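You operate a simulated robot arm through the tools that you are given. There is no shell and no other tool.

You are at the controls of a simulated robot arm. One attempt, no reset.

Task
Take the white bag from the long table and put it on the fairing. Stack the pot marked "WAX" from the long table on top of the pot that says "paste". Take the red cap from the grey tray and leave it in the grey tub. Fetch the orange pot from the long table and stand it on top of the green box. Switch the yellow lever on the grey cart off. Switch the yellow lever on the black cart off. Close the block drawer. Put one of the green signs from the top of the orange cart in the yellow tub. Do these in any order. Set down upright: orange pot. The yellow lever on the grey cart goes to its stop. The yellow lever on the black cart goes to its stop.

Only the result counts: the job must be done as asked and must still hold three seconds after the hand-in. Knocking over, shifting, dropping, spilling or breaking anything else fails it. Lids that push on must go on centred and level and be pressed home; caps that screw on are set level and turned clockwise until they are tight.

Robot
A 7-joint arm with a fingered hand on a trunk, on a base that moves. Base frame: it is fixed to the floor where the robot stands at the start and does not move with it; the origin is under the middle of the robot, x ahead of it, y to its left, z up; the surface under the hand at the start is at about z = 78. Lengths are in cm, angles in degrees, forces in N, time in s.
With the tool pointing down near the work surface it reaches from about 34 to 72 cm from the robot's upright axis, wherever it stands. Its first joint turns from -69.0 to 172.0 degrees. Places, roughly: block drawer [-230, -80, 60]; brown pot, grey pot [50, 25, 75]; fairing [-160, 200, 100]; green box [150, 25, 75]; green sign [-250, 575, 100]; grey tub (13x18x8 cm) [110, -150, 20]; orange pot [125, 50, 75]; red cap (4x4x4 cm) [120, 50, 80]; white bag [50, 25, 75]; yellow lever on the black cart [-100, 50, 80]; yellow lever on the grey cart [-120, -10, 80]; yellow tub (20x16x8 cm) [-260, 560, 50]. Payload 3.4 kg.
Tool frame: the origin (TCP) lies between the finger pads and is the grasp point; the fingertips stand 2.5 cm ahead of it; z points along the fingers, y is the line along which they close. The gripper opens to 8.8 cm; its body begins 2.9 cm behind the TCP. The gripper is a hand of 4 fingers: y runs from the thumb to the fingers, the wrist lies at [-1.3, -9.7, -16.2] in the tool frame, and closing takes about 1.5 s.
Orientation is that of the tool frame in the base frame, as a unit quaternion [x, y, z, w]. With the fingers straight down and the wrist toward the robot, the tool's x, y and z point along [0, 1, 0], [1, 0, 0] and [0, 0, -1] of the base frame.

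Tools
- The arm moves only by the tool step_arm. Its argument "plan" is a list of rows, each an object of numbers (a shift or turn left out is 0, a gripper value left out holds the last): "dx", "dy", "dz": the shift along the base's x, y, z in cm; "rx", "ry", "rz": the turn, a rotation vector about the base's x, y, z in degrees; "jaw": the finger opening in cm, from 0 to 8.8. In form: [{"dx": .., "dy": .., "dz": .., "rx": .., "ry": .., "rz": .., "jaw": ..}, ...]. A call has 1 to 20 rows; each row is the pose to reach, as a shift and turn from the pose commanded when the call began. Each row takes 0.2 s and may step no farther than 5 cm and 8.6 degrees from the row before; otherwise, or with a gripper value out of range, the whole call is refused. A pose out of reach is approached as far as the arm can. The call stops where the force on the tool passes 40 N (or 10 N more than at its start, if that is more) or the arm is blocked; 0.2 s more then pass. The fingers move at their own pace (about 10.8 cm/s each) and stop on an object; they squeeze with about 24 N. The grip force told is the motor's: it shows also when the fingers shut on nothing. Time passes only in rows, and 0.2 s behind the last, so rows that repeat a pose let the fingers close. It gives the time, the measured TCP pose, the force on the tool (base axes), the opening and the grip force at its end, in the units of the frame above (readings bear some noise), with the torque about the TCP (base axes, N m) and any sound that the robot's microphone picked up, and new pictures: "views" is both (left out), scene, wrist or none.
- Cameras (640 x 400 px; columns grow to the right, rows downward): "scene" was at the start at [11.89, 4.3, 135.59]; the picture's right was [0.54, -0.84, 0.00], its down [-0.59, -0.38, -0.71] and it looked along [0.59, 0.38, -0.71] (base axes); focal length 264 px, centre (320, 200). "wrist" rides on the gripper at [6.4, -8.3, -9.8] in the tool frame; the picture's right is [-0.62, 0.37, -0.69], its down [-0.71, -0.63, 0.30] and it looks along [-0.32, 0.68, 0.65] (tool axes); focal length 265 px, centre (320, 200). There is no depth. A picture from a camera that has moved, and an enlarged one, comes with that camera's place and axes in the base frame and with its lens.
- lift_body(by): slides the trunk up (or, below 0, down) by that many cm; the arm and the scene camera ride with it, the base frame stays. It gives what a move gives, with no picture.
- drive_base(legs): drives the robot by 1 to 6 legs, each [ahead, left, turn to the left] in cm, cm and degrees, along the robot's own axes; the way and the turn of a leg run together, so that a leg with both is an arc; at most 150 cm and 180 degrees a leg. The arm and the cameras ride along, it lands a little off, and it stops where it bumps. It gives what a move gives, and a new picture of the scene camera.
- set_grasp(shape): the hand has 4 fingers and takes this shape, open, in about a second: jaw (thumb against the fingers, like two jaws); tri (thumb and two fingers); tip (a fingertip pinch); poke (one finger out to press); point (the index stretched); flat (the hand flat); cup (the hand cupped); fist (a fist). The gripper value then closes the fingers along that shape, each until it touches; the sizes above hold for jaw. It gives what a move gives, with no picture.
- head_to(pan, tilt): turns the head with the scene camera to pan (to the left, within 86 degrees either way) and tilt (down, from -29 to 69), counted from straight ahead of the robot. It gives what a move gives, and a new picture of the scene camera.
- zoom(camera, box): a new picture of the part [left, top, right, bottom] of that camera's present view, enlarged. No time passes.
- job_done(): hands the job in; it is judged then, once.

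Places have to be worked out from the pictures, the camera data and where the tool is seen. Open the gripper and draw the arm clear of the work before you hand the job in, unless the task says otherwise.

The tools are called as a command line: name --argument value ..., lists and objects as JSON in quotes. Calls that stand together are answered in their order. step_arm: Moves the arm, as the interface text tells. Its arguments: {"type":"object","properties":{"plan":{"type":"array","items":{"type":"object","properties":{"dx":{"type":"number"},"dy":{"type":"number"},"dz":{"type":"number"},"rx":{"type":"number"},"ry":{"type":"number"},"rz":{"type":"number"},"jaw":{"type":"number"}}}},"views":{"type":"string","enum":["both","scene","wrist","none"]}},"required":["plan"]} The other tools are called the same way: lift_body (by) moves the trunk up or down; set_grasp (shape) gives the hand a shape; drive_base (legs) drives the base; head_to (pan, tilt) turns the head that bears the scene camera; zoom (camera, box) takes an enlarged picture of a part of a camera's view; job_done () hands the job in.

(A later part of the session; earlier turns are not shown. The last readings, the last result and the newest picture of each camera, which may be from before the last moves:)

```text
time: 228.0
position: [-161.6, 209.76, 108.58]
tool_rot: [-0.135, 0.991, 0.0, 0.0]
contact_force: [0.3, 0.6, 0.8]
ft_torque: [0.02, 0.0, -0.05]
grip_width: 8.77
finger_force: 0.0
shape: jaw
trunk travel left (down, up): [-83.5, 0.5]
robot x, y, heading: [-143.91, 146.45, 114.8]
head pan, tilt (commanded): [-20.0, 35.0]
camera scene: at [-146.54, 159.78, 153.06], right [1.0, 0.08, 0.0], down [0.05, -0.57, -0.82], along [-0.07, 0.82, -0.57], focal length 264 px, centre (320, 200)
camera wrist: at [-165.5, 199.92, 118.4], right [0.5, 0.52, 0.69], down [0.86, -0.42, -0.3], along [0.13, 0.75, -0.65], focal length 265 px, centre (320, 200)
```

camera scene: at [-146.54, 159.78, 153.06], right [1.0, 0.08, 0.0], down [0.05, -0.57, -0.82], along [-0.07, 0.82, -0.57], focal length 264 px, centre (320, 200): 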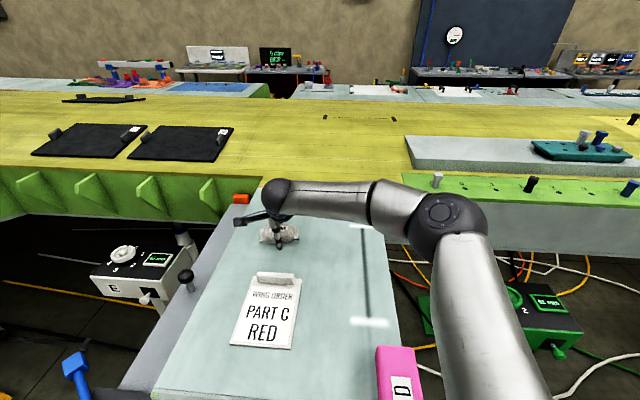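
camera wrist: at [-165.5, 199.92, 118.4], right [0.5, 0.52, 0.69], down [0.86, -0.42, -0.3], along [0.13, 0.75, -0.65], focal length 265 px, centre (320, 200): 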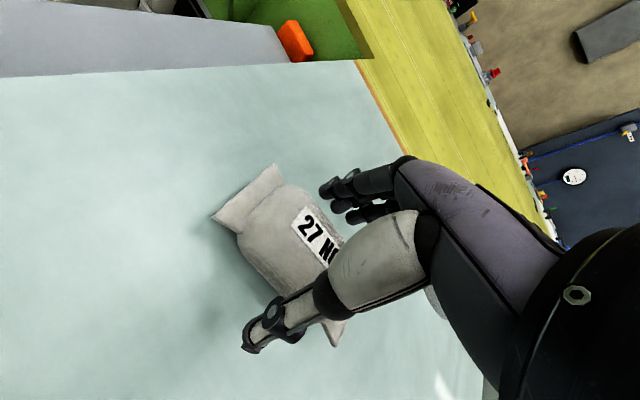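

The bag rests on the fairing. Raising the hand straight up and checking.

step_arm --plan '[{"dz": 2}, {"dz": 5}, {"dz": 8}, {"dz": 9}]' --views "both"

```text
time: 229.0
position: [-161.69, 209.76, 117.64]
tool_rot: [-0.134, 0.991, 0.0, 0.0]
contact_force: [0.8, -0.6, 0.0]
ft_torque: [-0.02, -0.01, 0.02]
grip_width: 8.78
finger_force: 0.1
shape: jaw
trunk travel left (down, up): [-83.5, 0.5]
robot x, y, heading: [-144.08, 146.41, 115.1]
head pan, tilt (commanded): [-20.0, 35.0]
camera scene: at [-146.54, 159.78, 153.06], right [1.0, 0.08, 0.0], down [0.05, -0.57, -0.82], along [-0.07, 0.82, -0.57], focal length 264 px, centre (320, 200)
camera wrist: at [-165.51, 199.88, 127.4], right [0.5, 0.52, 0.69], down [0.86, -0.42, -0.3], along [0.13, 0.75, -0.65], focal length 265 px, centre (320, 200)
```

scene: 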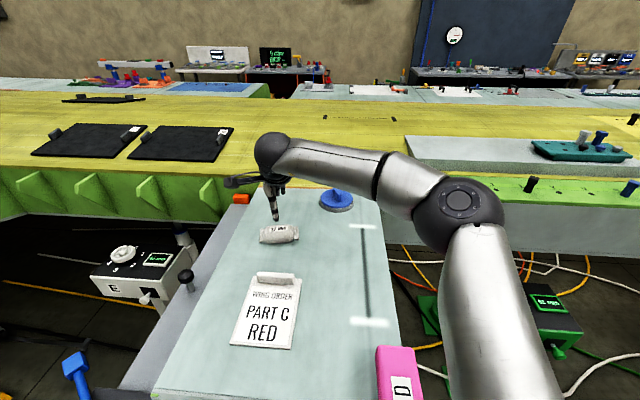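
wrist: 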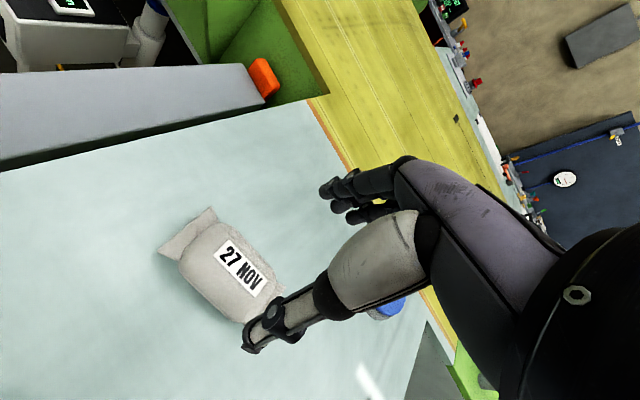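

The bag is settled on the fairing. Backing straight away from the wing with the hand high.

drive_base --legs '[[-54.4, 25.4, 0]]'

head_to --pan -86 --tilt 35

```text
time: 232.4
position: [-161.77, 150.28, 117.52]
tool_rot: [-0.134, 0.991, 0.0, 0.0]
contact_force: [-0.5, -0.3, -0.3]
ft_torque: [-0.01, 0.0, -0.02]
grip_width: 8.81
finger_force: 0.0
shape: jaw
trunk travel left (down, up): [-83.5, 0.5]
robot x, y, heading: [-144.22, 87.0, 114.8]
head pan, tilt (commanded): [-20.0, 35.0]
camera scene: at [-146.84, 100.31, 153.06], right [1.0, 0.08, 0.0], down [0.05, -0.57, -0.82], along [-0.07, 0.82, -0.57], focal length 264 px, centre (320, 200)
```

scene: 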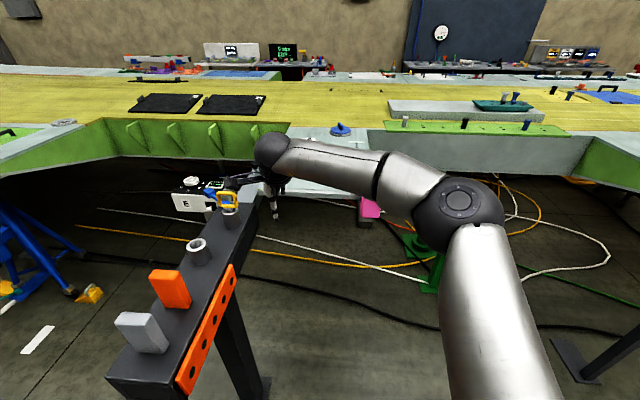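

```text
time: 233.7
position: [-161.74, 150.25, 117.57]
tool_rot: [-0.134, 0.991, 0.001, 0.0]
contact_force: [1.1, 0.1, 0.5]
ft_torque: [0.02, 0.0, -0.06]
grip_width: 8.77
finger_force: 0.0
shape: jaw
trunk travel left (down, up): [-83.5, 0.5]
robot x, y, heading: [-144.2, 86.96, 114.7]
head pan, tilt (commanded): [-85.9, 35.0]
camera scene: at [-138.4, 95.79, 153.06], right [0.48, -0.88, 0.0], down [-0.5, -0.28, -0.82], along [0.72, 0.39, -0.57], focal length 264 px, centre (320, 200)
```

scene: 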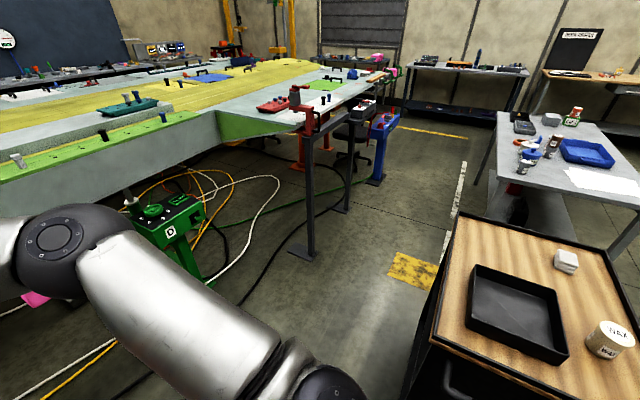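

Next is the black cart's lever. I'll tuck the arm in, turn to face the carts' west side, and line up with the black cart.

step_arm --plan '[{"dx": 1.3, "dy": -4.5}, {"dx": 2.6, "dy": -9}, {"dx": 3.9, "dy": -13.5}, {"dx": 5.2, "dy": -18}, {"dx": 6.5, "dy": -22}]' --views "none"

drive_base --legs '[[0, 0, -115], [-20, -37, 0]]'

head_to --pan 0 --tilt 40

```text
time: 234.9
position: [-155.15, 128.16, 117.6]
tool_rot: [-0.133, 0.991, 0.001, -0.001]
contact_force: [-0.6, -0.3, -0.1]
ft_torque: [0.02, 0.01, 0.0]
grip_width: 8.75
finger_force: 0.0
shape: jaw
trunk travel left (down, up): [-83.5, 0.5]
robot x, y, heading: [-144.11, 87.07, 114.5]
head pan, tilt (commanded): [-85.9, 35.0]
```

```text
time: 242.3
position: [-122.58, 42.64, 117.68]
tool_rot: [0.766, 0.643, 0.0, 0.0]
contact_force: [-0.5, 0.2, -0.3]
ft_torque: [0.01, -0.02, -0.03]
grip_width: 8.78
finger_force: 0.0
shape: jaw
trunk travel left (down, up): [-83.5, 0.5]
robot x, y, heading: [-164.25, 49.95, -0.5]
head pan, tilt (commanded): [-85.9, 35.0]
camera scene: at [-158.87, 41.21, 153.06], right [-1.0, -0.06, 0.0], down [-0.03, 0.57, -0.82], along [0.05, -0.82, -0.57], focal length 264 px, centre (320, 200)
```

scene: 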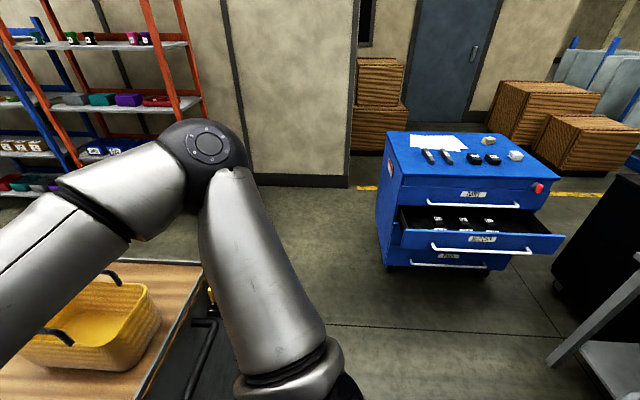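

```text
time: 243.9
position: [-122.44, 42.61, 117.73]
tool_rot: [0.765, 0.644, -0.001, 0.0]
contact_force: [0.5, -0.3, -0.4]
ft_torque: [0.0, 0.06, 0.0]
grip_width: 8.78
finger_force: 0.0
shape: jaw
trunk travel left (down, up): [-83.5, 0.5]
robot x, y, heading: [-164.69, 50.39, -0.6]
head pan, tilt (commanded): [0.0, 40.0]
camera scene: at [-150.9, 49.91, 152.31], right [-0.01, -1.0, 0.0], down [-0.64, 0.01, -0.77], along [0.77, -0.01, -0.64], focal length 264 px, centre (320, 200)
```

scene: 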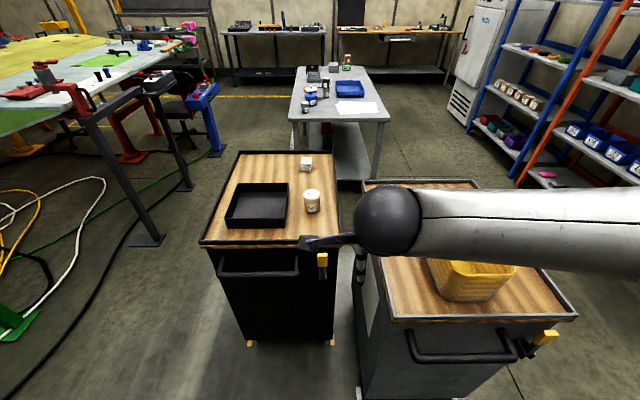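

Both levers are visible now: the black cart's at about pixel (322, 262) and the grey cart's at (545, 340). I'll zoom in on each to understand their ON/OFF markings.

zoom --camera "scene" --box '[280, 230, 370, 300]'

zoom --camera "scene" --box '[480, 300, 590, 385]'

```text
5.71 times, centred on (325, 265) of scene
camera zoom: at [-150.9, 49.91, 152.31], right [-0.01, -1.0, 0.0], down [-0.64, 0.01, -0.77], along [0.77, -0.01, -0.64], focal length 1511 px, centre (291, -171)
```

zoom: 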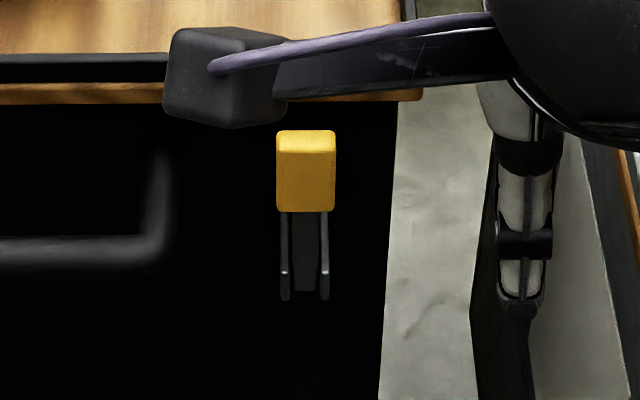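

```text
4.71 times, centred on (535, 342) of scene
camera zoom: at [-150.9, 49.91, 152.31], right [-0.01, -1.0, 0.0], down [-0.64, 0.01, -0.77], along [0.77, -0.01, -0.64], focal length 1244 px, centre (-692, -471)
```

zoom: 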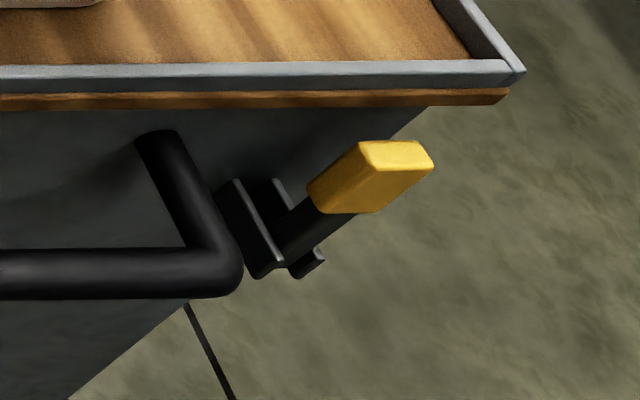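

No ON/OFF text is visible from here. I'll zoom closer on each bracket to look for marks and judge the lever's present angle.

zoom --camera "scene" --box '[305, 245, 345, 295]'

step_arm --plan '[{"dz": 0}]' --views "wrist"

```text
8.00 times, centred on (325, 270) of scene
camera zoom: at [-150.9, 49.91, 152.31], right [-0.01, -1.0, 0.0], down [-0.64, 0.01, -0.77], along [0.77, -0.01, -0.64], focal length 2115 px, centre (280, -360)
```

zoom: 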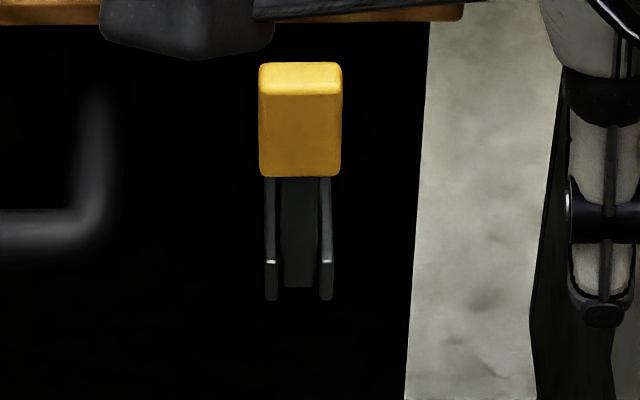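

```text
time: 244.3
position: [-122.48, 42.52, 117.72]
tool_rot: [0.766, 0.642, 0.0, 0.0]
contact_force: [-1.3, -0.1, -0.6]
ft_torque: [-0.01, 0.03, 0.01]
grip_width: 8.78
finger_force: 0.1
shape: jaw
trunk travel left (down, up): [-83.5, 0.5]
robot x, y, heading: [-164.07, 50.06, -0.4]
head pan, tilt (commanded): [0.0, 40.0]
camera wrist: at [-129.46, 50.34, 127.47], right [0.26, -0.67, 0.69], down [-0.74, -0.59, -0.3], along [0.62, -0.44, -0.65], focal length 265 px, centre (320, 200)
```

wrist: 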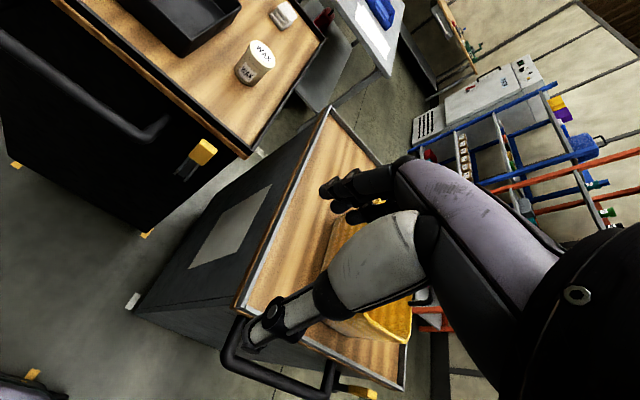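

The wrist camera also sees the black cart's lever; zooming there.

zoom --camera "wrist" --box '[130, 110, 260, 210]'

zoom --camera "wrist" --box '[210, 310, 410, 400]'

```text
4.00 times, centred on (195, 160) of wrist
camera zoom: at [-129.46, 50.34, 127.47], right [0.26, -0.67, 0.69], down [-0.74, -0.59, -0.3], along [0.62, -0.44, -0.65], focal length 1062 px, centre (820, 360)
```

zoom: 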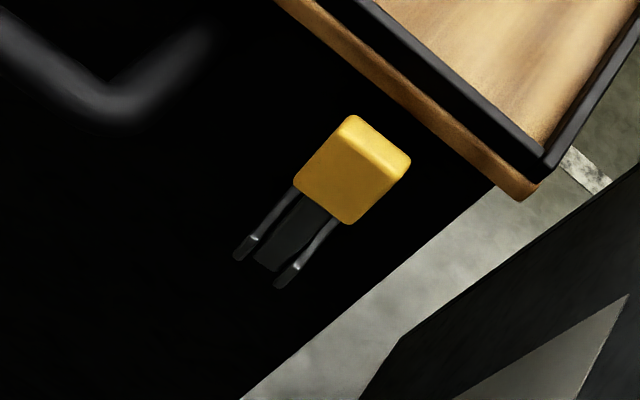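

```text
3.20 times, centred on (310, 355) of wrist
camera zoom: at [-129.46, 50.34, 127.47], right [0.26, -0.67, 0.69], down [-0.74, -0.59, -0.3], along [0.62, -0.44, -0.65], focal length 849 px, centre (352, -296)
```

zoom: 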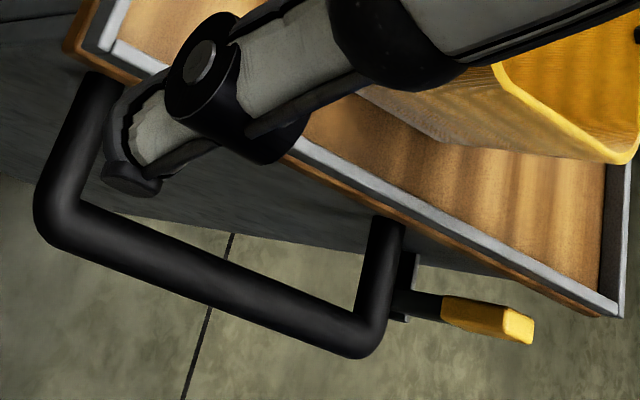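

Triangulation puts the grey cart's lever knob at about (−122.5, −7.5, 82.5), directly above its pivot near (−122, −7.6, 73.5): both levers stand straight up. I need a side view to see the gap behind the knob, so I'll back off and drive to the south side of the grey cart.

drive_base --legs '[[-16, 0, 0], [0, -105, 0], [0, 0, 50]]'

head_to --pan -10 --tilt 45

```text
time: 253.0
position: [-148.76, -26.68, 117.68]
tool_rot: [0.422, 0.907, 0.0, 0.0]
contact_force: [0.1, -0.3, -0.1]
ft_torque: [0.0, -0.02, 0.02]
grip_width: 8.76
finger_force: 0.0
shape: jaw
trunk travel left (down, up): [-83.5, 0.5]
robot x, y, heading: [-181.1, -54.15, 49.5]
head pan, tilt (commanded): [0.0, 40.0]
camera scene: at [-172.61, -43.87, 152.31], right [0.76, -0.65, 0.0], down [-0.42, -0.49, -0.77], along [0.5, 0.58, -0.64], focal length 264 px, centre (320, 200)
```

scene: 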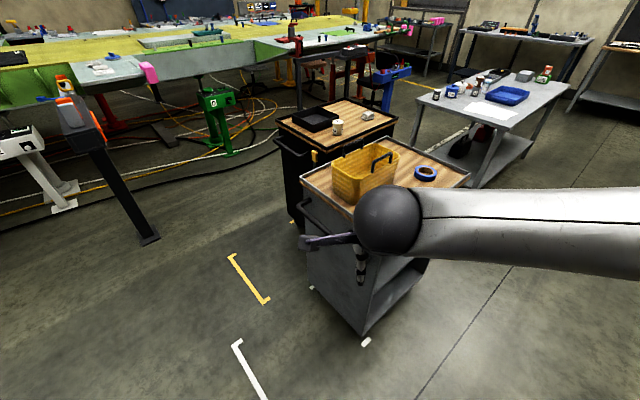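

```text
time: 253.7
position: [-148.63, -26.6, 117.66]
tool_rot: [0.422, 0.906, 0.0, 0.0]
contact_force: [-0.1, 0.1, -0.7]
ft_torque: [0.0, 0.02, 0.0]
grip_width: 8.77
finger_force: 0.2
shape: jaw
trunk travel left (down, up): [-83.5, 0.5]
robot x, y, heading: [-181.28, -53.79, 49.4]
head pan, tilt (commanded): [-10.0, 45.0]
camera scene: at [-171.87, -45.15, 151.58], right [0.64, -0.77, 0.0], down [-0.55, -0.45, -0.71], along [0.55, 0.45, -0.71], focal length 264 px, centre (320, 200)
```

scene: 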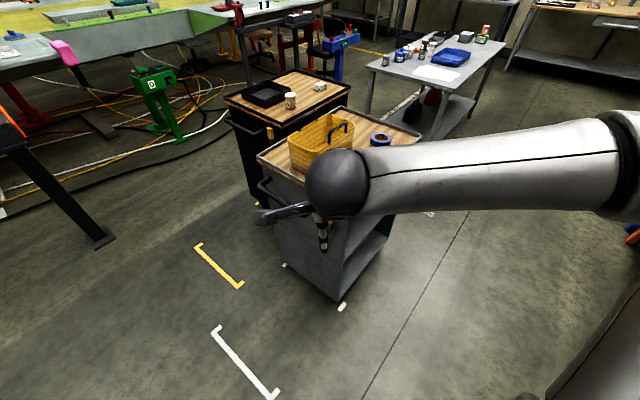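

The arm blocks the view, so I'll swing the hand to my left side, then drive to the south of the grey cart for a profile view of the lever.

step_arm --plan '[{"dx": -2.5, "dy": 2.8, "rz": 5}, {"dx": -5.25, "dy": 5.3, "rz": 10}, {"dx": -8.2, "dy": 7.5, "rz": 15}, {"dx": -11.3, "dy": 9.5, "rz": 20}, {"dx": -14.6, "dy": 11.2, "rz": 25}, {"dx": -18, "dy": 12.6, "rz": 30}, {"dx": -21.5, "dy": 13.8, "rz": 35}, {"dx": -25.1, "dy": 14.6, "rz": 40}, {"dx": -28.8, "dy": 15, "rz": 45}, {"dx": -32.5, "dy": 15.2, "rz": 50}, {"dx": -36.2, "dy": 15, "rz": 55}, {"dx": -39.9, "dy": 14.6, "rz": 60}]' --views "none"

drive_base --legs '[[0, 0, 40], [0, -45, 0]]'

head_to --pan -5 --tilt 45

```text
time: 256.3
position: [-188.77, -12.01, 117.74]
tool_rot: [-0.089, 0.996, 0.0, 0.0]
contact_force: [0.0, 0.0, -0.5]
ft_torque: [0.01, 0.03, 0.0]
grip_width: 8.77
finger_force: 0.0
shape: jaw
trunk travel left (down, up): [-83.5, 0.5]
robot x, y, heading: [-181.62, -53.92, 49.7]
head pan, tilt (commanded): [-10.0, 45.0]
```

```text
time: 260.9
position: [-168.96, -26.74, 117.84]
tool_rot: [-0.423, 0.906, -0.001, 0.0]
contact_force: [-0.1, 0.8, 0.8]
ft_torque: [0.0, 0.01, 0.03]
grip_width: 8.79
finger_force: 0.1
shape: jaw
trunk travel left (down, up): [-83.5, 0.5]
robot x, y, heading: [-136.68, -54.46, 89.4]
head pan, tilt (commanded): [-10.0, 45.0]
camera scene: at [-134.96, -41.58, 151.58], right [0.98, -0.18, 0.0], down [-0.13, -0.69, -0.71], along [0.13, 0.69, -0.71], focal length 264 px, centre (320, 200)
```

scene: 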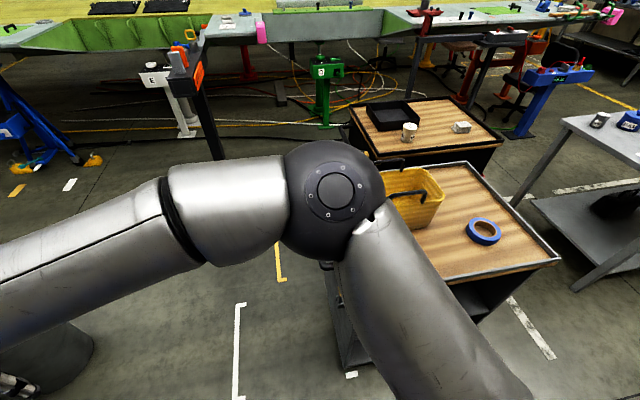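

```text
time: 261.6
position: [-168.89, -26.8, 117.7]
tool_rot: [-0.423, 0.906, 0.0, 0.0]
contact_force: [-0.5, 0.2, 0.3]
ft_torque: [0.01, -0.01, 0.02]
grip_width: 8.78
finger_force: 0.2
shape: jaw
trunk travel left (down, up): [-83.5, 0.5]
robot x, y, heading: [-136.61, -54.42, 89.4]
head pan, tilt (commanded): [-5.0, 45.0]
camera scene: at [-135.64, -41.48, 151.58], right [1.0, -0.1, 0.0], down [-0.07, -0.7, -0.71], along [0.07, 0.7, -0.71], focal length 264 px, centre (320, 200)
```

scene: 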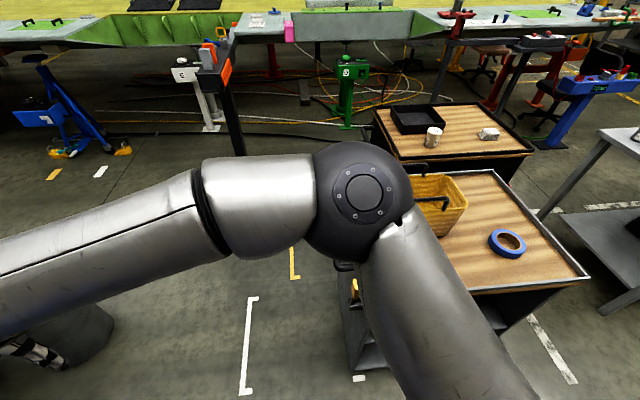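

The upper arm hides the lever, so I'll back up a little and use the wrist camera for a side look at the lever from the south.

drive_base --legs '[[-16, 0, 0]]'

step_arm --plan '[{"dx": 4, "dy": 1.6, "dz": -2, "rz": -5}, {"dx": 8, "dy": 3.2, "dz": -4, "rz": -10}, {"dx": 12, "dy": 4.9, "dz": -6, "rz": -15}, {"dx": 16, "dy": 6.5, "dz": -8, "rz": -20}, {"dx": 20, "dy": 8.2, "dz": -10, "rz": -25}, {"dx": 24, "dy": 9.8, "dz": -12, "rz": -30}, {"dx": 28, "dy": 11.5, "dz": -14, "rz": -35}, {"dx": 32, "dy": 13.1, "dz": -16, "rz": -40}, {"dx": 36, "dy": 14.7, "dz": -18, "rz": -45}, {"dx": 40, "dy": 16.4, "dz": -20, "rz": -50}]' --views "both"

```text
time: 263.0
position: [-169.22, -42.82, 117.75]
tool_rot: [-0.422, 0.906, 0.0, 0.0]
contact_force: [0.9, 0.0, 0.5]
ft_torque: [-0.01, 0.01, -0.02]
grip_width: 8.78
finger_force: 0.0
shape: jaw
trunk travel left (down, up): [-83.5, 0.5]
robot x, y, heading: [-136.67, -70.6, 89.5]
head pan, tilt (commanded): [-5.0, 45.0]
camera scene: at [-135.85, -57.51, 151.58], right [1.0, -0.1, 0.0], down [-0.07, -0.7, -0.71], along [0.07, 0.7, -0.71], focal length 264 px, centre (320, 200)
```

scene: 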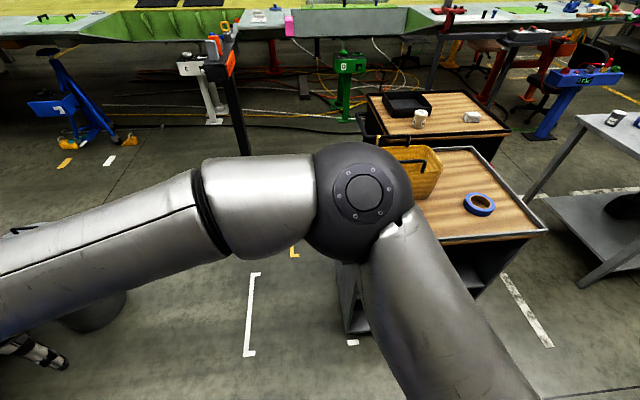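

```text
time: 265.2
position: [-129.11, -26.68, 97.61]
tool_rot: [0.001, 1.0, 0.001, -0.001]
contact_force: [1.0, -0.1, -0.9]
ft_torque: [-0.02, 0.03, 0.01]
grip_width: 8.76
finger_force: 0.0
shape: jaw
trunk travel left (down, up): [-83.5, 0.5]
robot x, y, heading: [-136.42, -70.87, 89.4]
head pan, tilt (commanded): [-5.0, 45.0]
camera scene: at [-135.72, -57.44, 151.57], right [1.0, -0.1, 0.0], down [-0.07, -0.7, -0.71], along [0.07, 0.7, -0.71], focal length 264 px, centre (320, 200)
camera wrist: at [-135.44, -34.97, 107.47], right [0.62, 0.37, 0.69], down [0.71, -0.63, -0.3], along [0.32, 0.68, -0.65], focal length 265 px, centre (320, 200)
```

scene: 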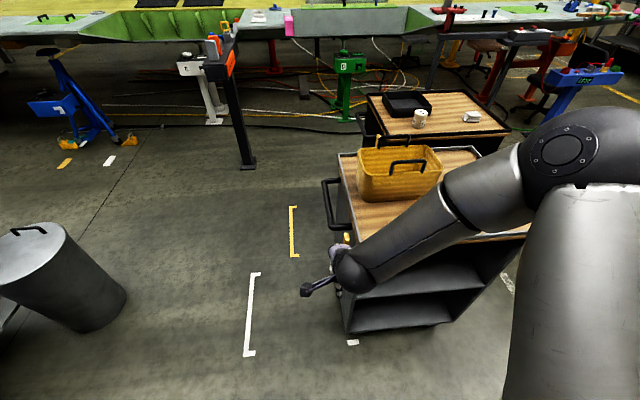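
wrist: 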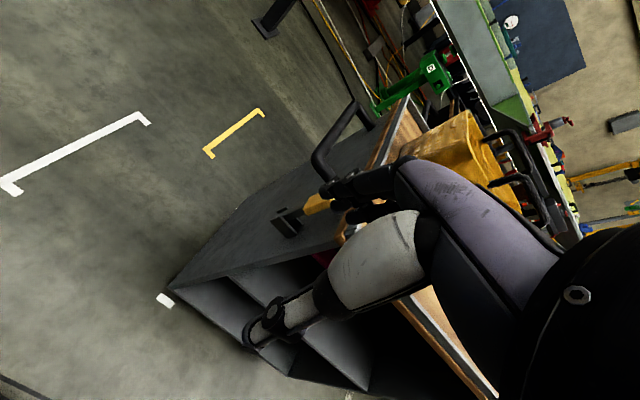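

The lever is partly visible behind the fingers; zooming the wrist view on it.

zoom --camera "wrist" --box '[220, 90, 420, 260]'

zoom --camera "scene" --box '[300, 160, 420, 300]'

```text
2.35 times, centred on (320, 175) of wrist
camera zoom: at [-135.44, -34.97, 107.47], right [0.62, 0.37, 0.69], down [0.71, -0.63, -0.3], along [0.32, 0.68, -0.65], focal length 624 px, centre (320, 259)
```

zoom: 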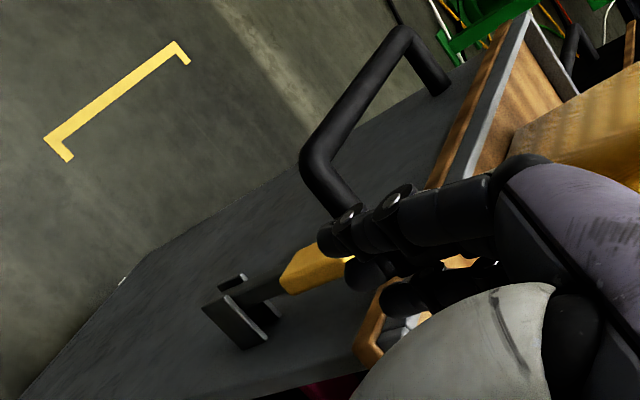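

```text
2.86 times, centred on (360, 230) of scene
camera zoom: at [-135.72, -57.44, 151.57], right [1.0, -0.1, 0.0], down [-0.07, -0.7, -0.71], along [0.07, 0.7, -0.71], focal length 755 px, centre (206, 114)
```

zoom: 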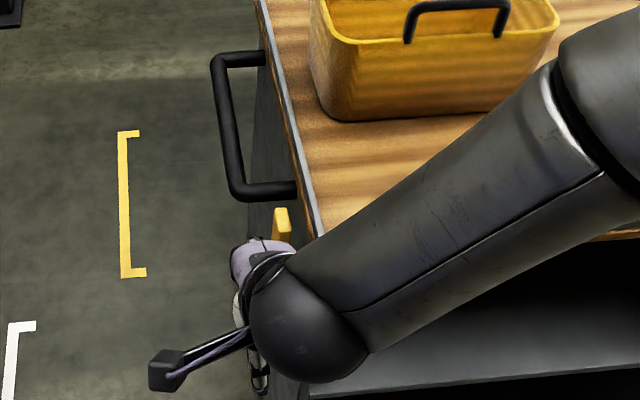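

The lever is vertical and its bracket plates are split along y, so it swings outward and down. I'll pinch the knob by its ±y sides with the hand coming from the west, so I reposition the robot to the north-west of the lever.

step_arm --plan '[{"dx": -2, "dz": 4}, {"dx": -4, "dz": 8}, {"dx": -6, "dz": 12}, {"dx": -8, "dz": 16}]' --views "none"

set_grasp --shape "tip"

drive_base --legs '[[0, 52, 0], [89, 0, 0], [0, 0, -104]]'

head_to --pan -8 --tilt 45

```text
time: 266.2
position: [-136.81, -26.48, 113.64]
tool_rot: [0.0, 1.0, 0.0, -0.001]
contact_force: [0.5, -0.1, -0.7]
ft_torque: [0.0, 0.0, -0.02]
grip_width: 8.76
finger_force: 0.2
shape: jaw
trunk travel left (down, up): [-83.5, 0.5]
robot x, y, heading: [-136.82, -70.28, 89.4]
head pan, tilt (commanded): [-5.0, 45.0]
```

```text
time: 267.1
position: [-137.01, -26.54, 113.69]
tool_rot: [-0.001, 1.0, 0.0, 0.0]
contact_force: [0.1, 0.4, 0.0]
ft_torque: [0.01, 0.0, 0.02]
grip_width: 8.78
finger_force: 0.1
shape: tip
trunk travel left (down, up): [-83.5, 0.5]
robot x, y, heading: [-136.96, -70.45, 89.7]
head pan, tilt (commanded): [-5.0, 45.0]
```

```text
time: 269.5
position: [-178.48, -25.46, 113.71]
tool_rot: [-0.032, 0.999, 0.0, 0.0]
contact_force: [-0.4, -0.2, -0.1]
ft_torque: [0.01, 0.0, 0.02]
grip_width: 8.8
finger_force: 0.1
shape: tip
trunk travel left (down, up): [-83.5, 0.5]
robot x, y, heading: [-175.32, -69.01, 92.9]
head pan, tilt (commanded): [-5.0, 45.0]
stopped in leg 1: the robot was blocked; the commanded pose is now the measured one
camera scene: at [-175.21, -56.27, 151.56], right [1.0, -0.03, 0.0], down [-0.02, -0.71, -0.71], along [0.02, 0.71, -0.71], focal length 264 px, centre (320, 200)
```

scene: 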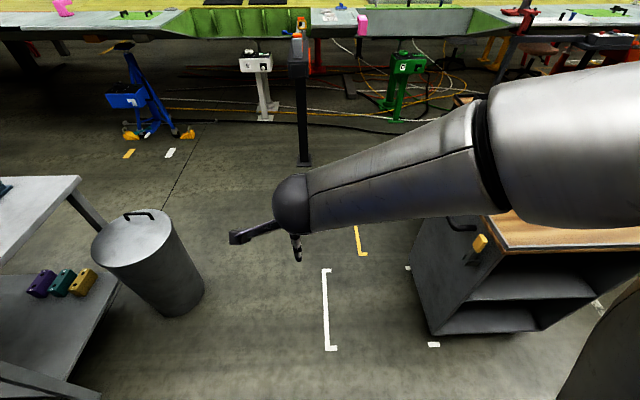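

```text
time: 270.2
position: [-178.28, -25.63, 113.83]
tool_rot: [-0.033, 0.999, 0.0, 0.0]
contact_force: [0.3, -0.4, 0.6]
ft_torque: [0.03, -0.01, 0.02]
grip_width: 8.76
finger_force: 0.0
shape: tip
trunk travel left (down, up): [-83.5, 0.5]
robot x, y, heading: [-175.35, -69.39, 92.9]
head pan, tilt (commanded): [-8.0, 45.0]
camera scene: at [-174.65, -56.42, 151.58], right [1.0, -0.09, 0.0], down [-0.06, -0.7, -0.71], along [0.06, 0.7, -0.71], focal length 264 px, centre (320, 200)
```

scene: 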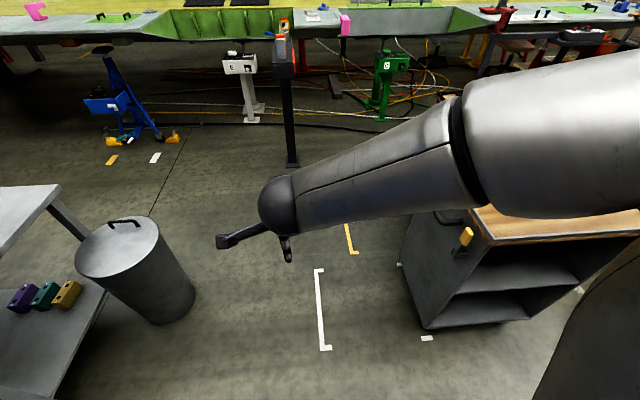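

The base bumped on its left-rear side, probably against the blue cabinet by its open drawer. I'll move right and forward away from it, then look back to check nothing shifted.

drive_base --legs '[[2, -6, 0], [60, 0, 0]]'

head_to --pan 86 --tilt 35

```text
time: 274.1
position: [-175.8, 36.0, 113.64]
tool_rot: [-0.033, 0.999, 0.0, 0.0]
contact_force: [0.8, -0.3, 0.9]
ft_torque: [-0.02, -0.01, -0.01]
grip_width: 8.78
finger_force: 0.0
shape: tip
trunk travel left (down, up): [-83.5, 0.5]
robot x, y, heading: [-172.54, -7.74, 93.2]
head pan, tilt (commanded): [-8.0, 45.0]
camera scene: at [-172.06, 5.19, 151.58], right [1.0, -0.08, 0.0], down [-0.06, -0.7, -0.71], along [0.06, 0.7, -0.71], focal length 264 px, centre (320, 200)
```

scene: 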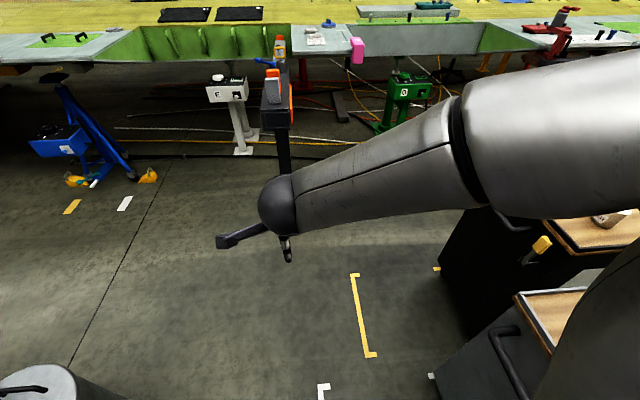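

```text
time: 275.8
position: [-175.75, 36.02, 113.65]
tool_rot: [-0.033, 0.999, 0.0, 0.0]
contact_force: [-0.7, -0.1, 1.0]
ft_torque: [0.03, 0.0, -0.03]
grip_width: 8.79
finger_force: 0.1
shape: tip
trunk travel left (down, up): [-83.5, 0.5]
robot x, y, heading: [-172.47, -7.76, 93.3]
head pan, tilt (commanded): [85.9, 35.0]
camera scene: at [-181.55, -2.77, 153.06], right [0.02, 1.0, 0.0], down [0.57, -0.01, -0.82], along [-0.82, 0.01, -0.57], focal length 264 px, centre (320, 200)
```

scene: 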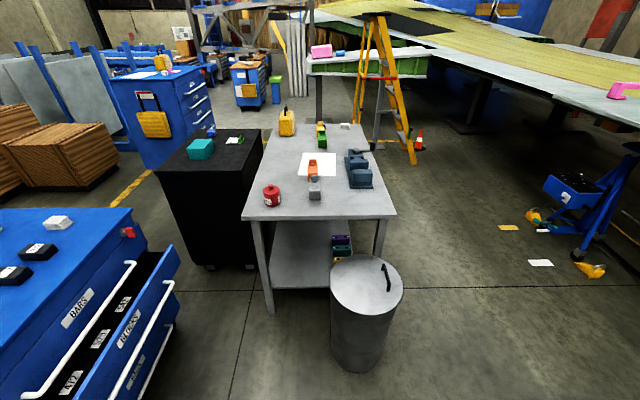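

I need to verify whether the cabinet shifted. I'll continue to the planned spot north-west of the grey lever, turn, and look back at the cabinet from a viewpoint like the earlier one.

drive_base --legs '[[27, 10, 0], [0, 0, -108]]'

head_to --pan -80 --tilt 35

```text
time: 282.3
position: [-141.28, 8.59, 113.76]
tool_rot: [0.785, 0.62, 0.0, 0.0]
contact_force: [0.1, -1.0, 0.2]
ft_torque: [0.02, 0.05, 0.02]
grip_width: 8.77
finger_force: 0.2
shape: tip
trunk travel left (down, up): [-83.5, 0.5]
robot x, y, heading: [-183.77, 18.8, -13.9]
head pan, tilt (commanded): [85.9, 35.0]
camera scene: at [-176.36, 25.57, 153.06], right [0.95, -0.31, 0.0], down [-0.18, -0.55, -0.82], along [0.25, 0.78, -0.57], focal length 264 px, centre (320, 200)
```

scene: 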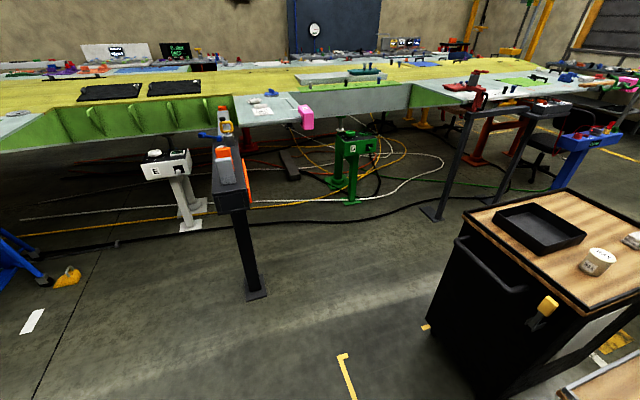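

```text
time: 284.8
position: [-141.21, 8.61, 113.69]
tool_rot: [0.785, 0.62, 0.0, 0.0]
contact_force: [0.6, -0.2, 0.1]
ft_torque: [0.02, -0.01, 0.03]
grip_width: 8.8
finger_force: 0.1
shape: tip
trunk travel left (down, up): [-83.5, 0.5]
robot x, y, heading: [-184.07, 18.72, -14.1]
head pan, tilt (commanded): [-80.0, 35.0]
camera scene: at [-179.72, 8.42, 153.06], right [-1.0, 0.07, 0.0], down [0.04, 0.57, -0.82], along [-0.06, -0.82, -0.57], focal length 264 px, centre (320, 200)
```

scene: 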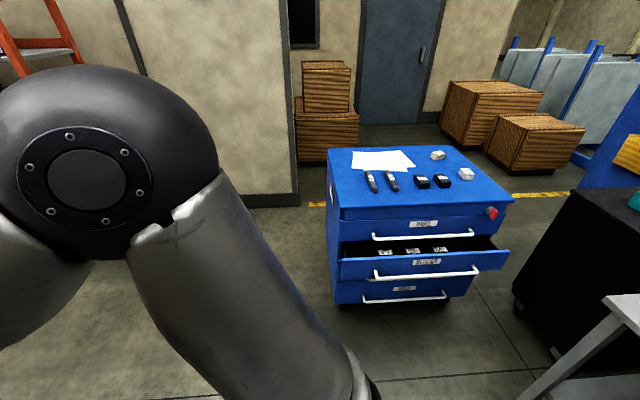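

With corrected geometry, the cabinet's corners match its earlier position, so nothing shifted. Now I move 8 cm closer, lower the trunk, and yaw the hand to −90° for the side pinch.

drive_base --legs '[[8, 0, 0]]'

lift_body --by -12

step_arm --plan '[{"dx": -1, "rz": -8}, {"dx": -2, "rz": -16}, {"dx": -3, "rz": -24}, {"dx": -4, "rz": -32}, {"dx": -5, "rz": -40}, {"dx": -6, "rz": -48}, {"dx": -7, "rz": -56}, {"dx": -8, "rz": -64}, {"dx": -9, "rz": -72}, {"dx": -9, "rz": -76.6}, {"dx": -9, "rz": -76.6}]' --views "none"

head_to --pan -10 --tilt 50

```text
time: 285.9
position: [-133.42, 6.71, 113.66]
tool_rot: [0.785, 0.619, 0.0, 0.0]
contact_force: [-0.1, -0.2, -0.3]
ft_torque: [0.01, 0.0, 0.01]
grip_width: 8.77
finger_force: 0.0
shape: tip
trunk travel left (down, up): [-83.5, 0.5]
robot x, y, heading: [-175.81, 16.85, -14.0]
head pan, tilt (commanded): [-80.0, 35.0]
camera scene: at [-171.92, 6.45, 153.06], right [-1.0, 0.07, 0.0], down [0.04, 0.57, -0.82], along [-0.06, -0.82, -0.57], focal length 264 px, centre (320, 200)
```

scene: 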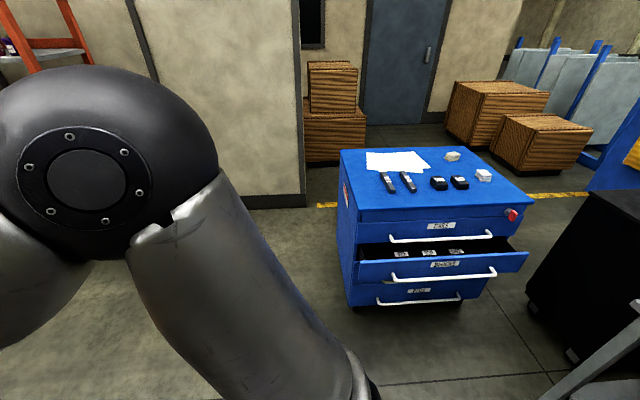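

```text
time: 287.4
position: [-133.55, 6.64, 101.68]
tool_rot: [0.786, 0.619, 0.001, 0.001]
contact_force: [-0.8, 0.2, -0.2]
ft_torque: [-0.02, 0.02, -0.01]
grip_width: 8.8
finger_force: 0.0
shape: tip
trunk travel left (down, up): [-71.5, 12.5]
robot x, y, heading: [-176.16, 16.62, -14.2]
head pan, tilt (commanded): [-80.0, 35.0]
```

```text
time: 289.8
position: [-142.56, 6.73, 101.77]
tool_rot: [1.0, -0.001, 0.0, 0.002]
contact_force: [-0.6, 0.2, 0.2]
ft_torque: [0.0, -0.01, -0.01]
grip_width: 8.76
finger_force: 0.1
shape: tip
trunk travel left (down, up): [-71.5, 12.5]
robot x, y, heading: [-176.24, 16.57, -13.9]
head pan, tilt (commanded): [-80.0, 35.0]
```

```text
time: 291.2
position: [-142.47, 6.7, 101.68]
tool_rot: [1.0, -0.001, 0.001, 0.001]
contact_force: [-0.3, -0.1, -0.5]
ft_torque: [0.01, -0.02, 0.01]
grip_width: 8.78
finger_force: 0.0
shape: tip
trunk travel left (down, up): [-71.5, 12.5]
robot x, y, heading: [-176.44, 16.5, -14.1]
head pan, tilt (commanded): [-10.0, 50.0]
camera scene: at [-164.3, 12.09, 138.89], right [-0.41, -0.91, 0.0], down [-0.7, 0.31, -0.64], along [0.59, -0.26, -0.77], focal length 264 px, centre (320, 200)
```

scene: 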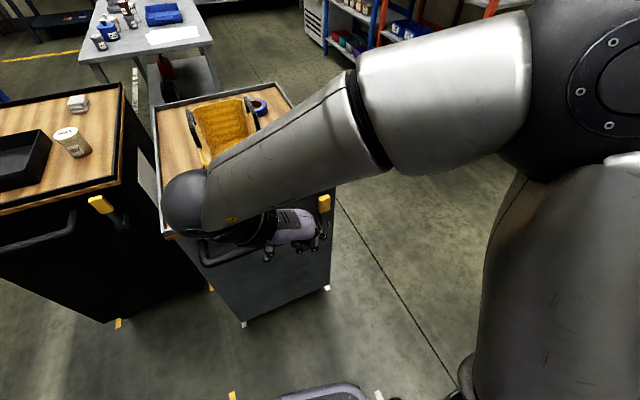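

The hand now has its closing axis along y. Next I tilt the fingers 35° toward the cart and move to a pre-grasp point just outside and above the knob.

step_arm --plan '[{"ry": -7, "jaw": 5.5}, {"ry": -14, "jaw": 5.5}, {"ry": -21}, {"ry": -28}, {"ry": -35}, {"dx": 2.5, "dy": -3, "dz": -1, "ry": -35}, {"dx": 5, "dy": -6.5, "dz": -2, "ry": -35}, {"dx": 7.5, "dy": -10, "dz": -4, "ry": -35}, {"dx": 10, "dy": -13, "dz": -6, "ry": -35}, {"dx": 11, "dy": -14.2, "dz": -8, "ry": -35}]' --views "both"

```text
time: 293.4
position: [-131.42, -7.49, 93.63]
tool_rot: [0.954, 0.001, 0.3, 0.0]
contact_force: [0.4, 0.4, -1.3]
ft_torque: [0.0, -0.04, -0.03]
grip_width: 5.53
finger_force: 0.1
shape: tip
trunk travel left (down, up): [-71.5, 12.5]
robot x, y, heading: [-176.21, 16.45, -14.2]
head pan, tilt (commanded): [-10.0, 50.0]
camera scene: at [-164.23, 12.09, 138.88], right [-0.41, -0.91, 0.0], down [-0.7, 0.31, -0.64], along [0.59, -0.26, -0.77], focal length 264 px, centre (320, 200)
camera wrist: at [-131.76, 0.74, 105.37], right [-0.91, -0.37, 0.21], down [-0.41, 0.63, -0.66], along [0.11, -0.68, -0.72], focal length 265 px, centre (320, 200)
```

scene: 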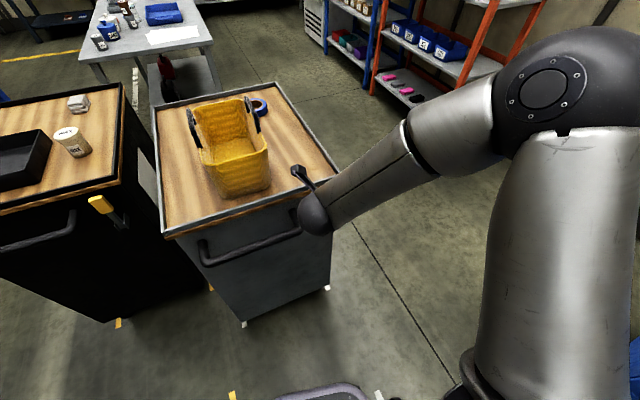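
wrist: 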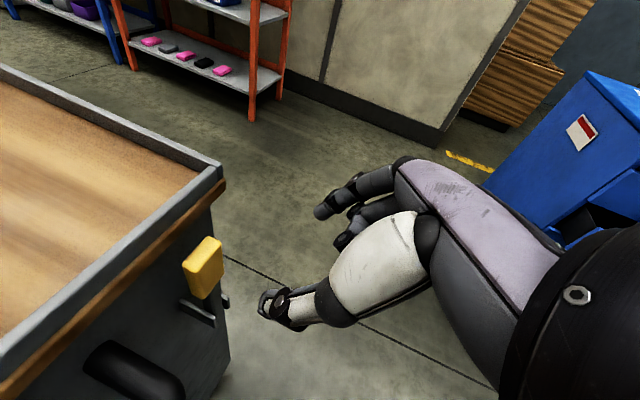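

The wrist view confirms the knob at about (−122.5, −7.5, 82.8) with open space in front. Advancing along the finger direction to straddle the knob.

step_arm --plan '[{"dx": 2.5, "dz": -2.6}, {"dx": 4.6, "dz": -5.2}, {"dx": 6.4, "dz": -7.6}]' --views "both"

zoom --camera "wrist" --box '[160, 150, 400, 370]'

```text
time: 294.2
position: [-124.92, -7.69, 86.03]
tool_rot: [0.954, -0.001, 0.301, 0.001]
contact_force: [0.5, -0.2, 0.6]
ft_torque: [0.01, 0.01, -0.02]
grip_width: 5.54
finger_force: 0.0
shape: tip
trunk travel left (down, up): [-71.5, 12.5]
robot x, y, heading: [-175.85, 16.75, -14.1]
head pan, tilt (commanded): [-10.0, 50.0]
camera scene: at [-164.16, 12.09, 138.88], right [-0.41, -0.91, 0.0], down [-0.7, 0.31, -0.64], along [0.59, -0.26, -0.77], focal length 264 px, centre (320, 200)
camera wrist: at [-125.27, 0.65, 97.71], right [-0.91, -0.37, 0.21], down [-0.41, 0.63, -0.66], along [0.11, -0.68, -0.72], focal length 265 px, centre (320, 200)
```

scene: 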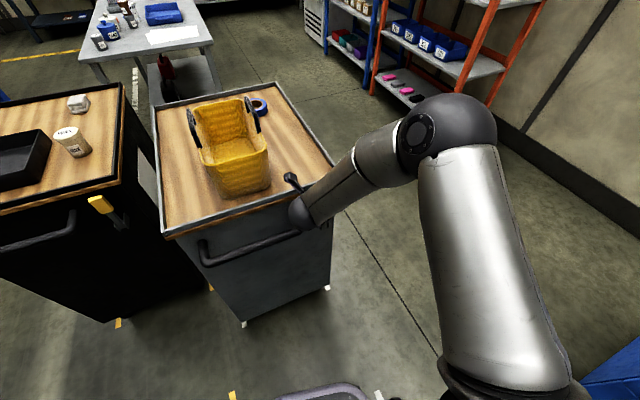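
wrist: 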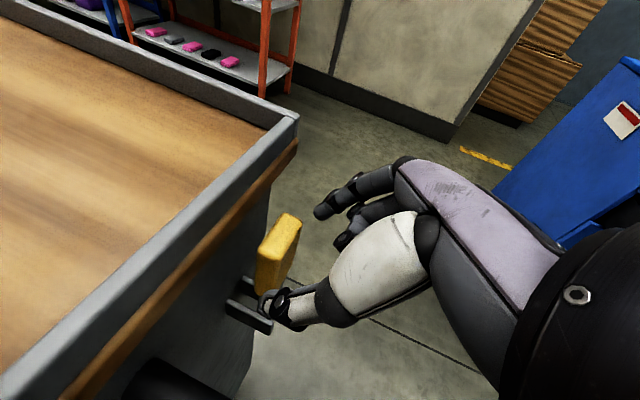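

```text
1.82 times, centred on (280, 260) of wrist
camera zoom: at [-125.27, 0.65, 97.71], right [-0.91, -0.37, 0.21], down [-0.41, 0.63, -0.66], along [0.11, -0.68, -0.72], focal length 483 px, centre (393, 91)
```

zoom: 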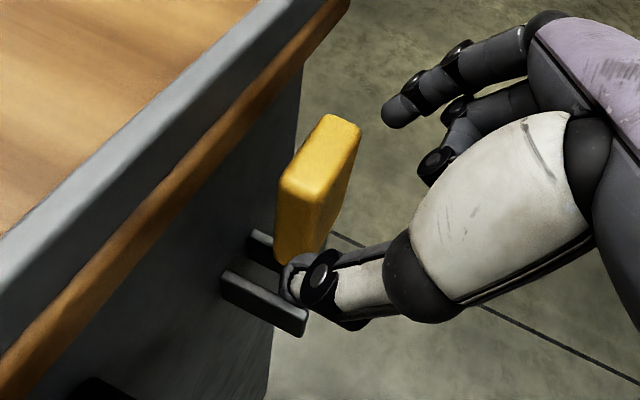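

The fingertips are already beside the knob. Advancing 1 cm more along the finger direction and closing the pinch.

step_arm --plan '[{"dx": 0.7, "dy": 0.1, "dz": -0.7}, {"dx": 0.9, "dy": 0.1, "dz": -1.0}, {"dx": 0.9, "dy": 0.1, "dz": -1.0, "jaw": 3}, {"dx": 0.9, "dy": 0.1, "dz": -1.0, "jaw": 1}, {"dx": 0.9, "dy": 0.1, "dz": -1.0, "jaw": 1}, {"dx": 0.9, "dy": 0.1, "dz": -1.0, "jaw": 1}, {"dx": 0.9, "dy": 0.1, "dz": -1.0, "jaw": 1}, {"dx": 0.9, "dy": 0.1, "dz": -1.0, "jaw": 1}]' --views "wrist"

zoom --camera "wrist" --box '[180, 150, 420, 370]'

```text
time: 296.0
position: [-124.21, -7.66, 85.02]
tool_rot: [0.954, -0.001, 0.301, 0.0]
contact_force: [-0.3, -1.7, -1.6]
ft_torque: [-0.07, 0.01, -0.08]
grip_width: 2.77
finger_force: 24.0
shape: tip
trunk travel left (down, up): [-71.5, 12.5]
robot x, y, heading: [-176.53, 16.46, -14.2]
head pan, tilt (commanded): [-10.0, 50.0]
camera wrist: at [-124.48, 0.72, 96.78], right [-0.91, -0.37, 0.21], down [-0.41, 0.63, -0.66], along [0.11, -0.68, -0.72], focal length 265 px, centre (320, 200)
```

wrist: 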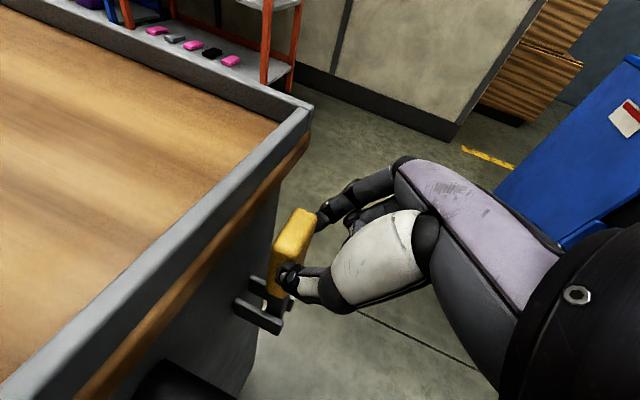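

```text
1.82 times, centred on (300, 260) of wrist
camera zoom: at [-124.48, 0.72, 96.78], right [-0.91, -0.37, 0.21], down [-0.41, 0.63, -0.66], along [0.11, -0.68, -0.72], focal length 483 px, centre (356, 91)
```

zoom: 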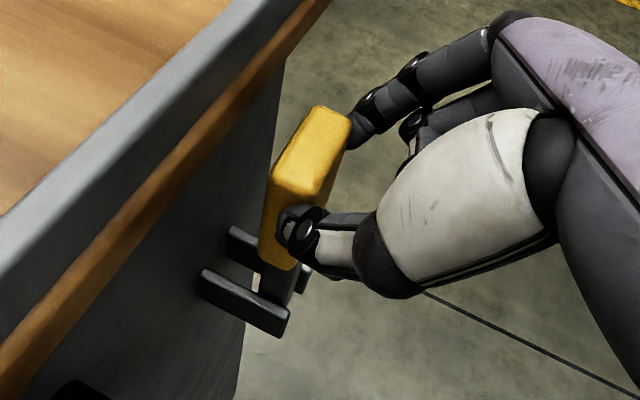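

Pinched solidly (2.8 cm, 24 N). Now I move along the lever's arc: outward first, in small steps, watching the force.

step_arm --plan '[{"dx": -0.9, "dz": -0.1}, {"dx": -1.75, "dz": -0.3}, {"dx": -2.9, "dz": -0.7}, {"dx": -4.1, "dz": -1.27}]' --views "wrist"

```text
time: 297.0
position: [-128.43, -7.52, 84.02]
tool_rot: [0.953, -0.001, 0.302, 0.001]
contact_force: [-4.0, -3.4, 14.2]
ft_torque: [-0.2, -0.22, -0.03]
grip_width: 2.9
finger_force: 24.2
shape: tip
trunk travel left (down, up): [-71.5, 12.5]
robot x, y, heading: [-176.57, 16.5, -13.8]
head pan, tilt (commanded): [-10.0, 50.0]
camera wrist: at [-128.82, 0.8, 95.7], right [-0.91, -0.37, 0.21], down [-0.41, 0.63, -0.66], along [0.11, -0.69, -0.72], focal length 265 px, centre (320, 200)
```

wrist: 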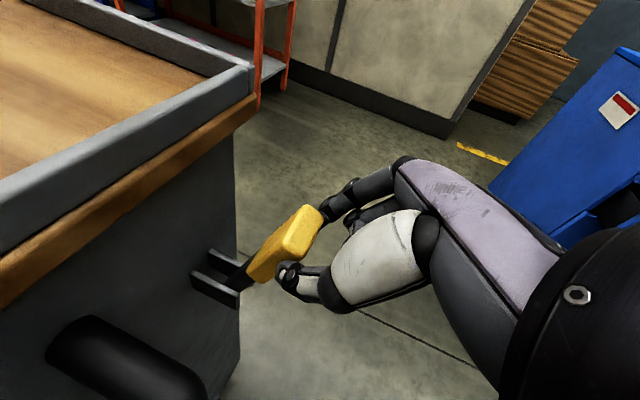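

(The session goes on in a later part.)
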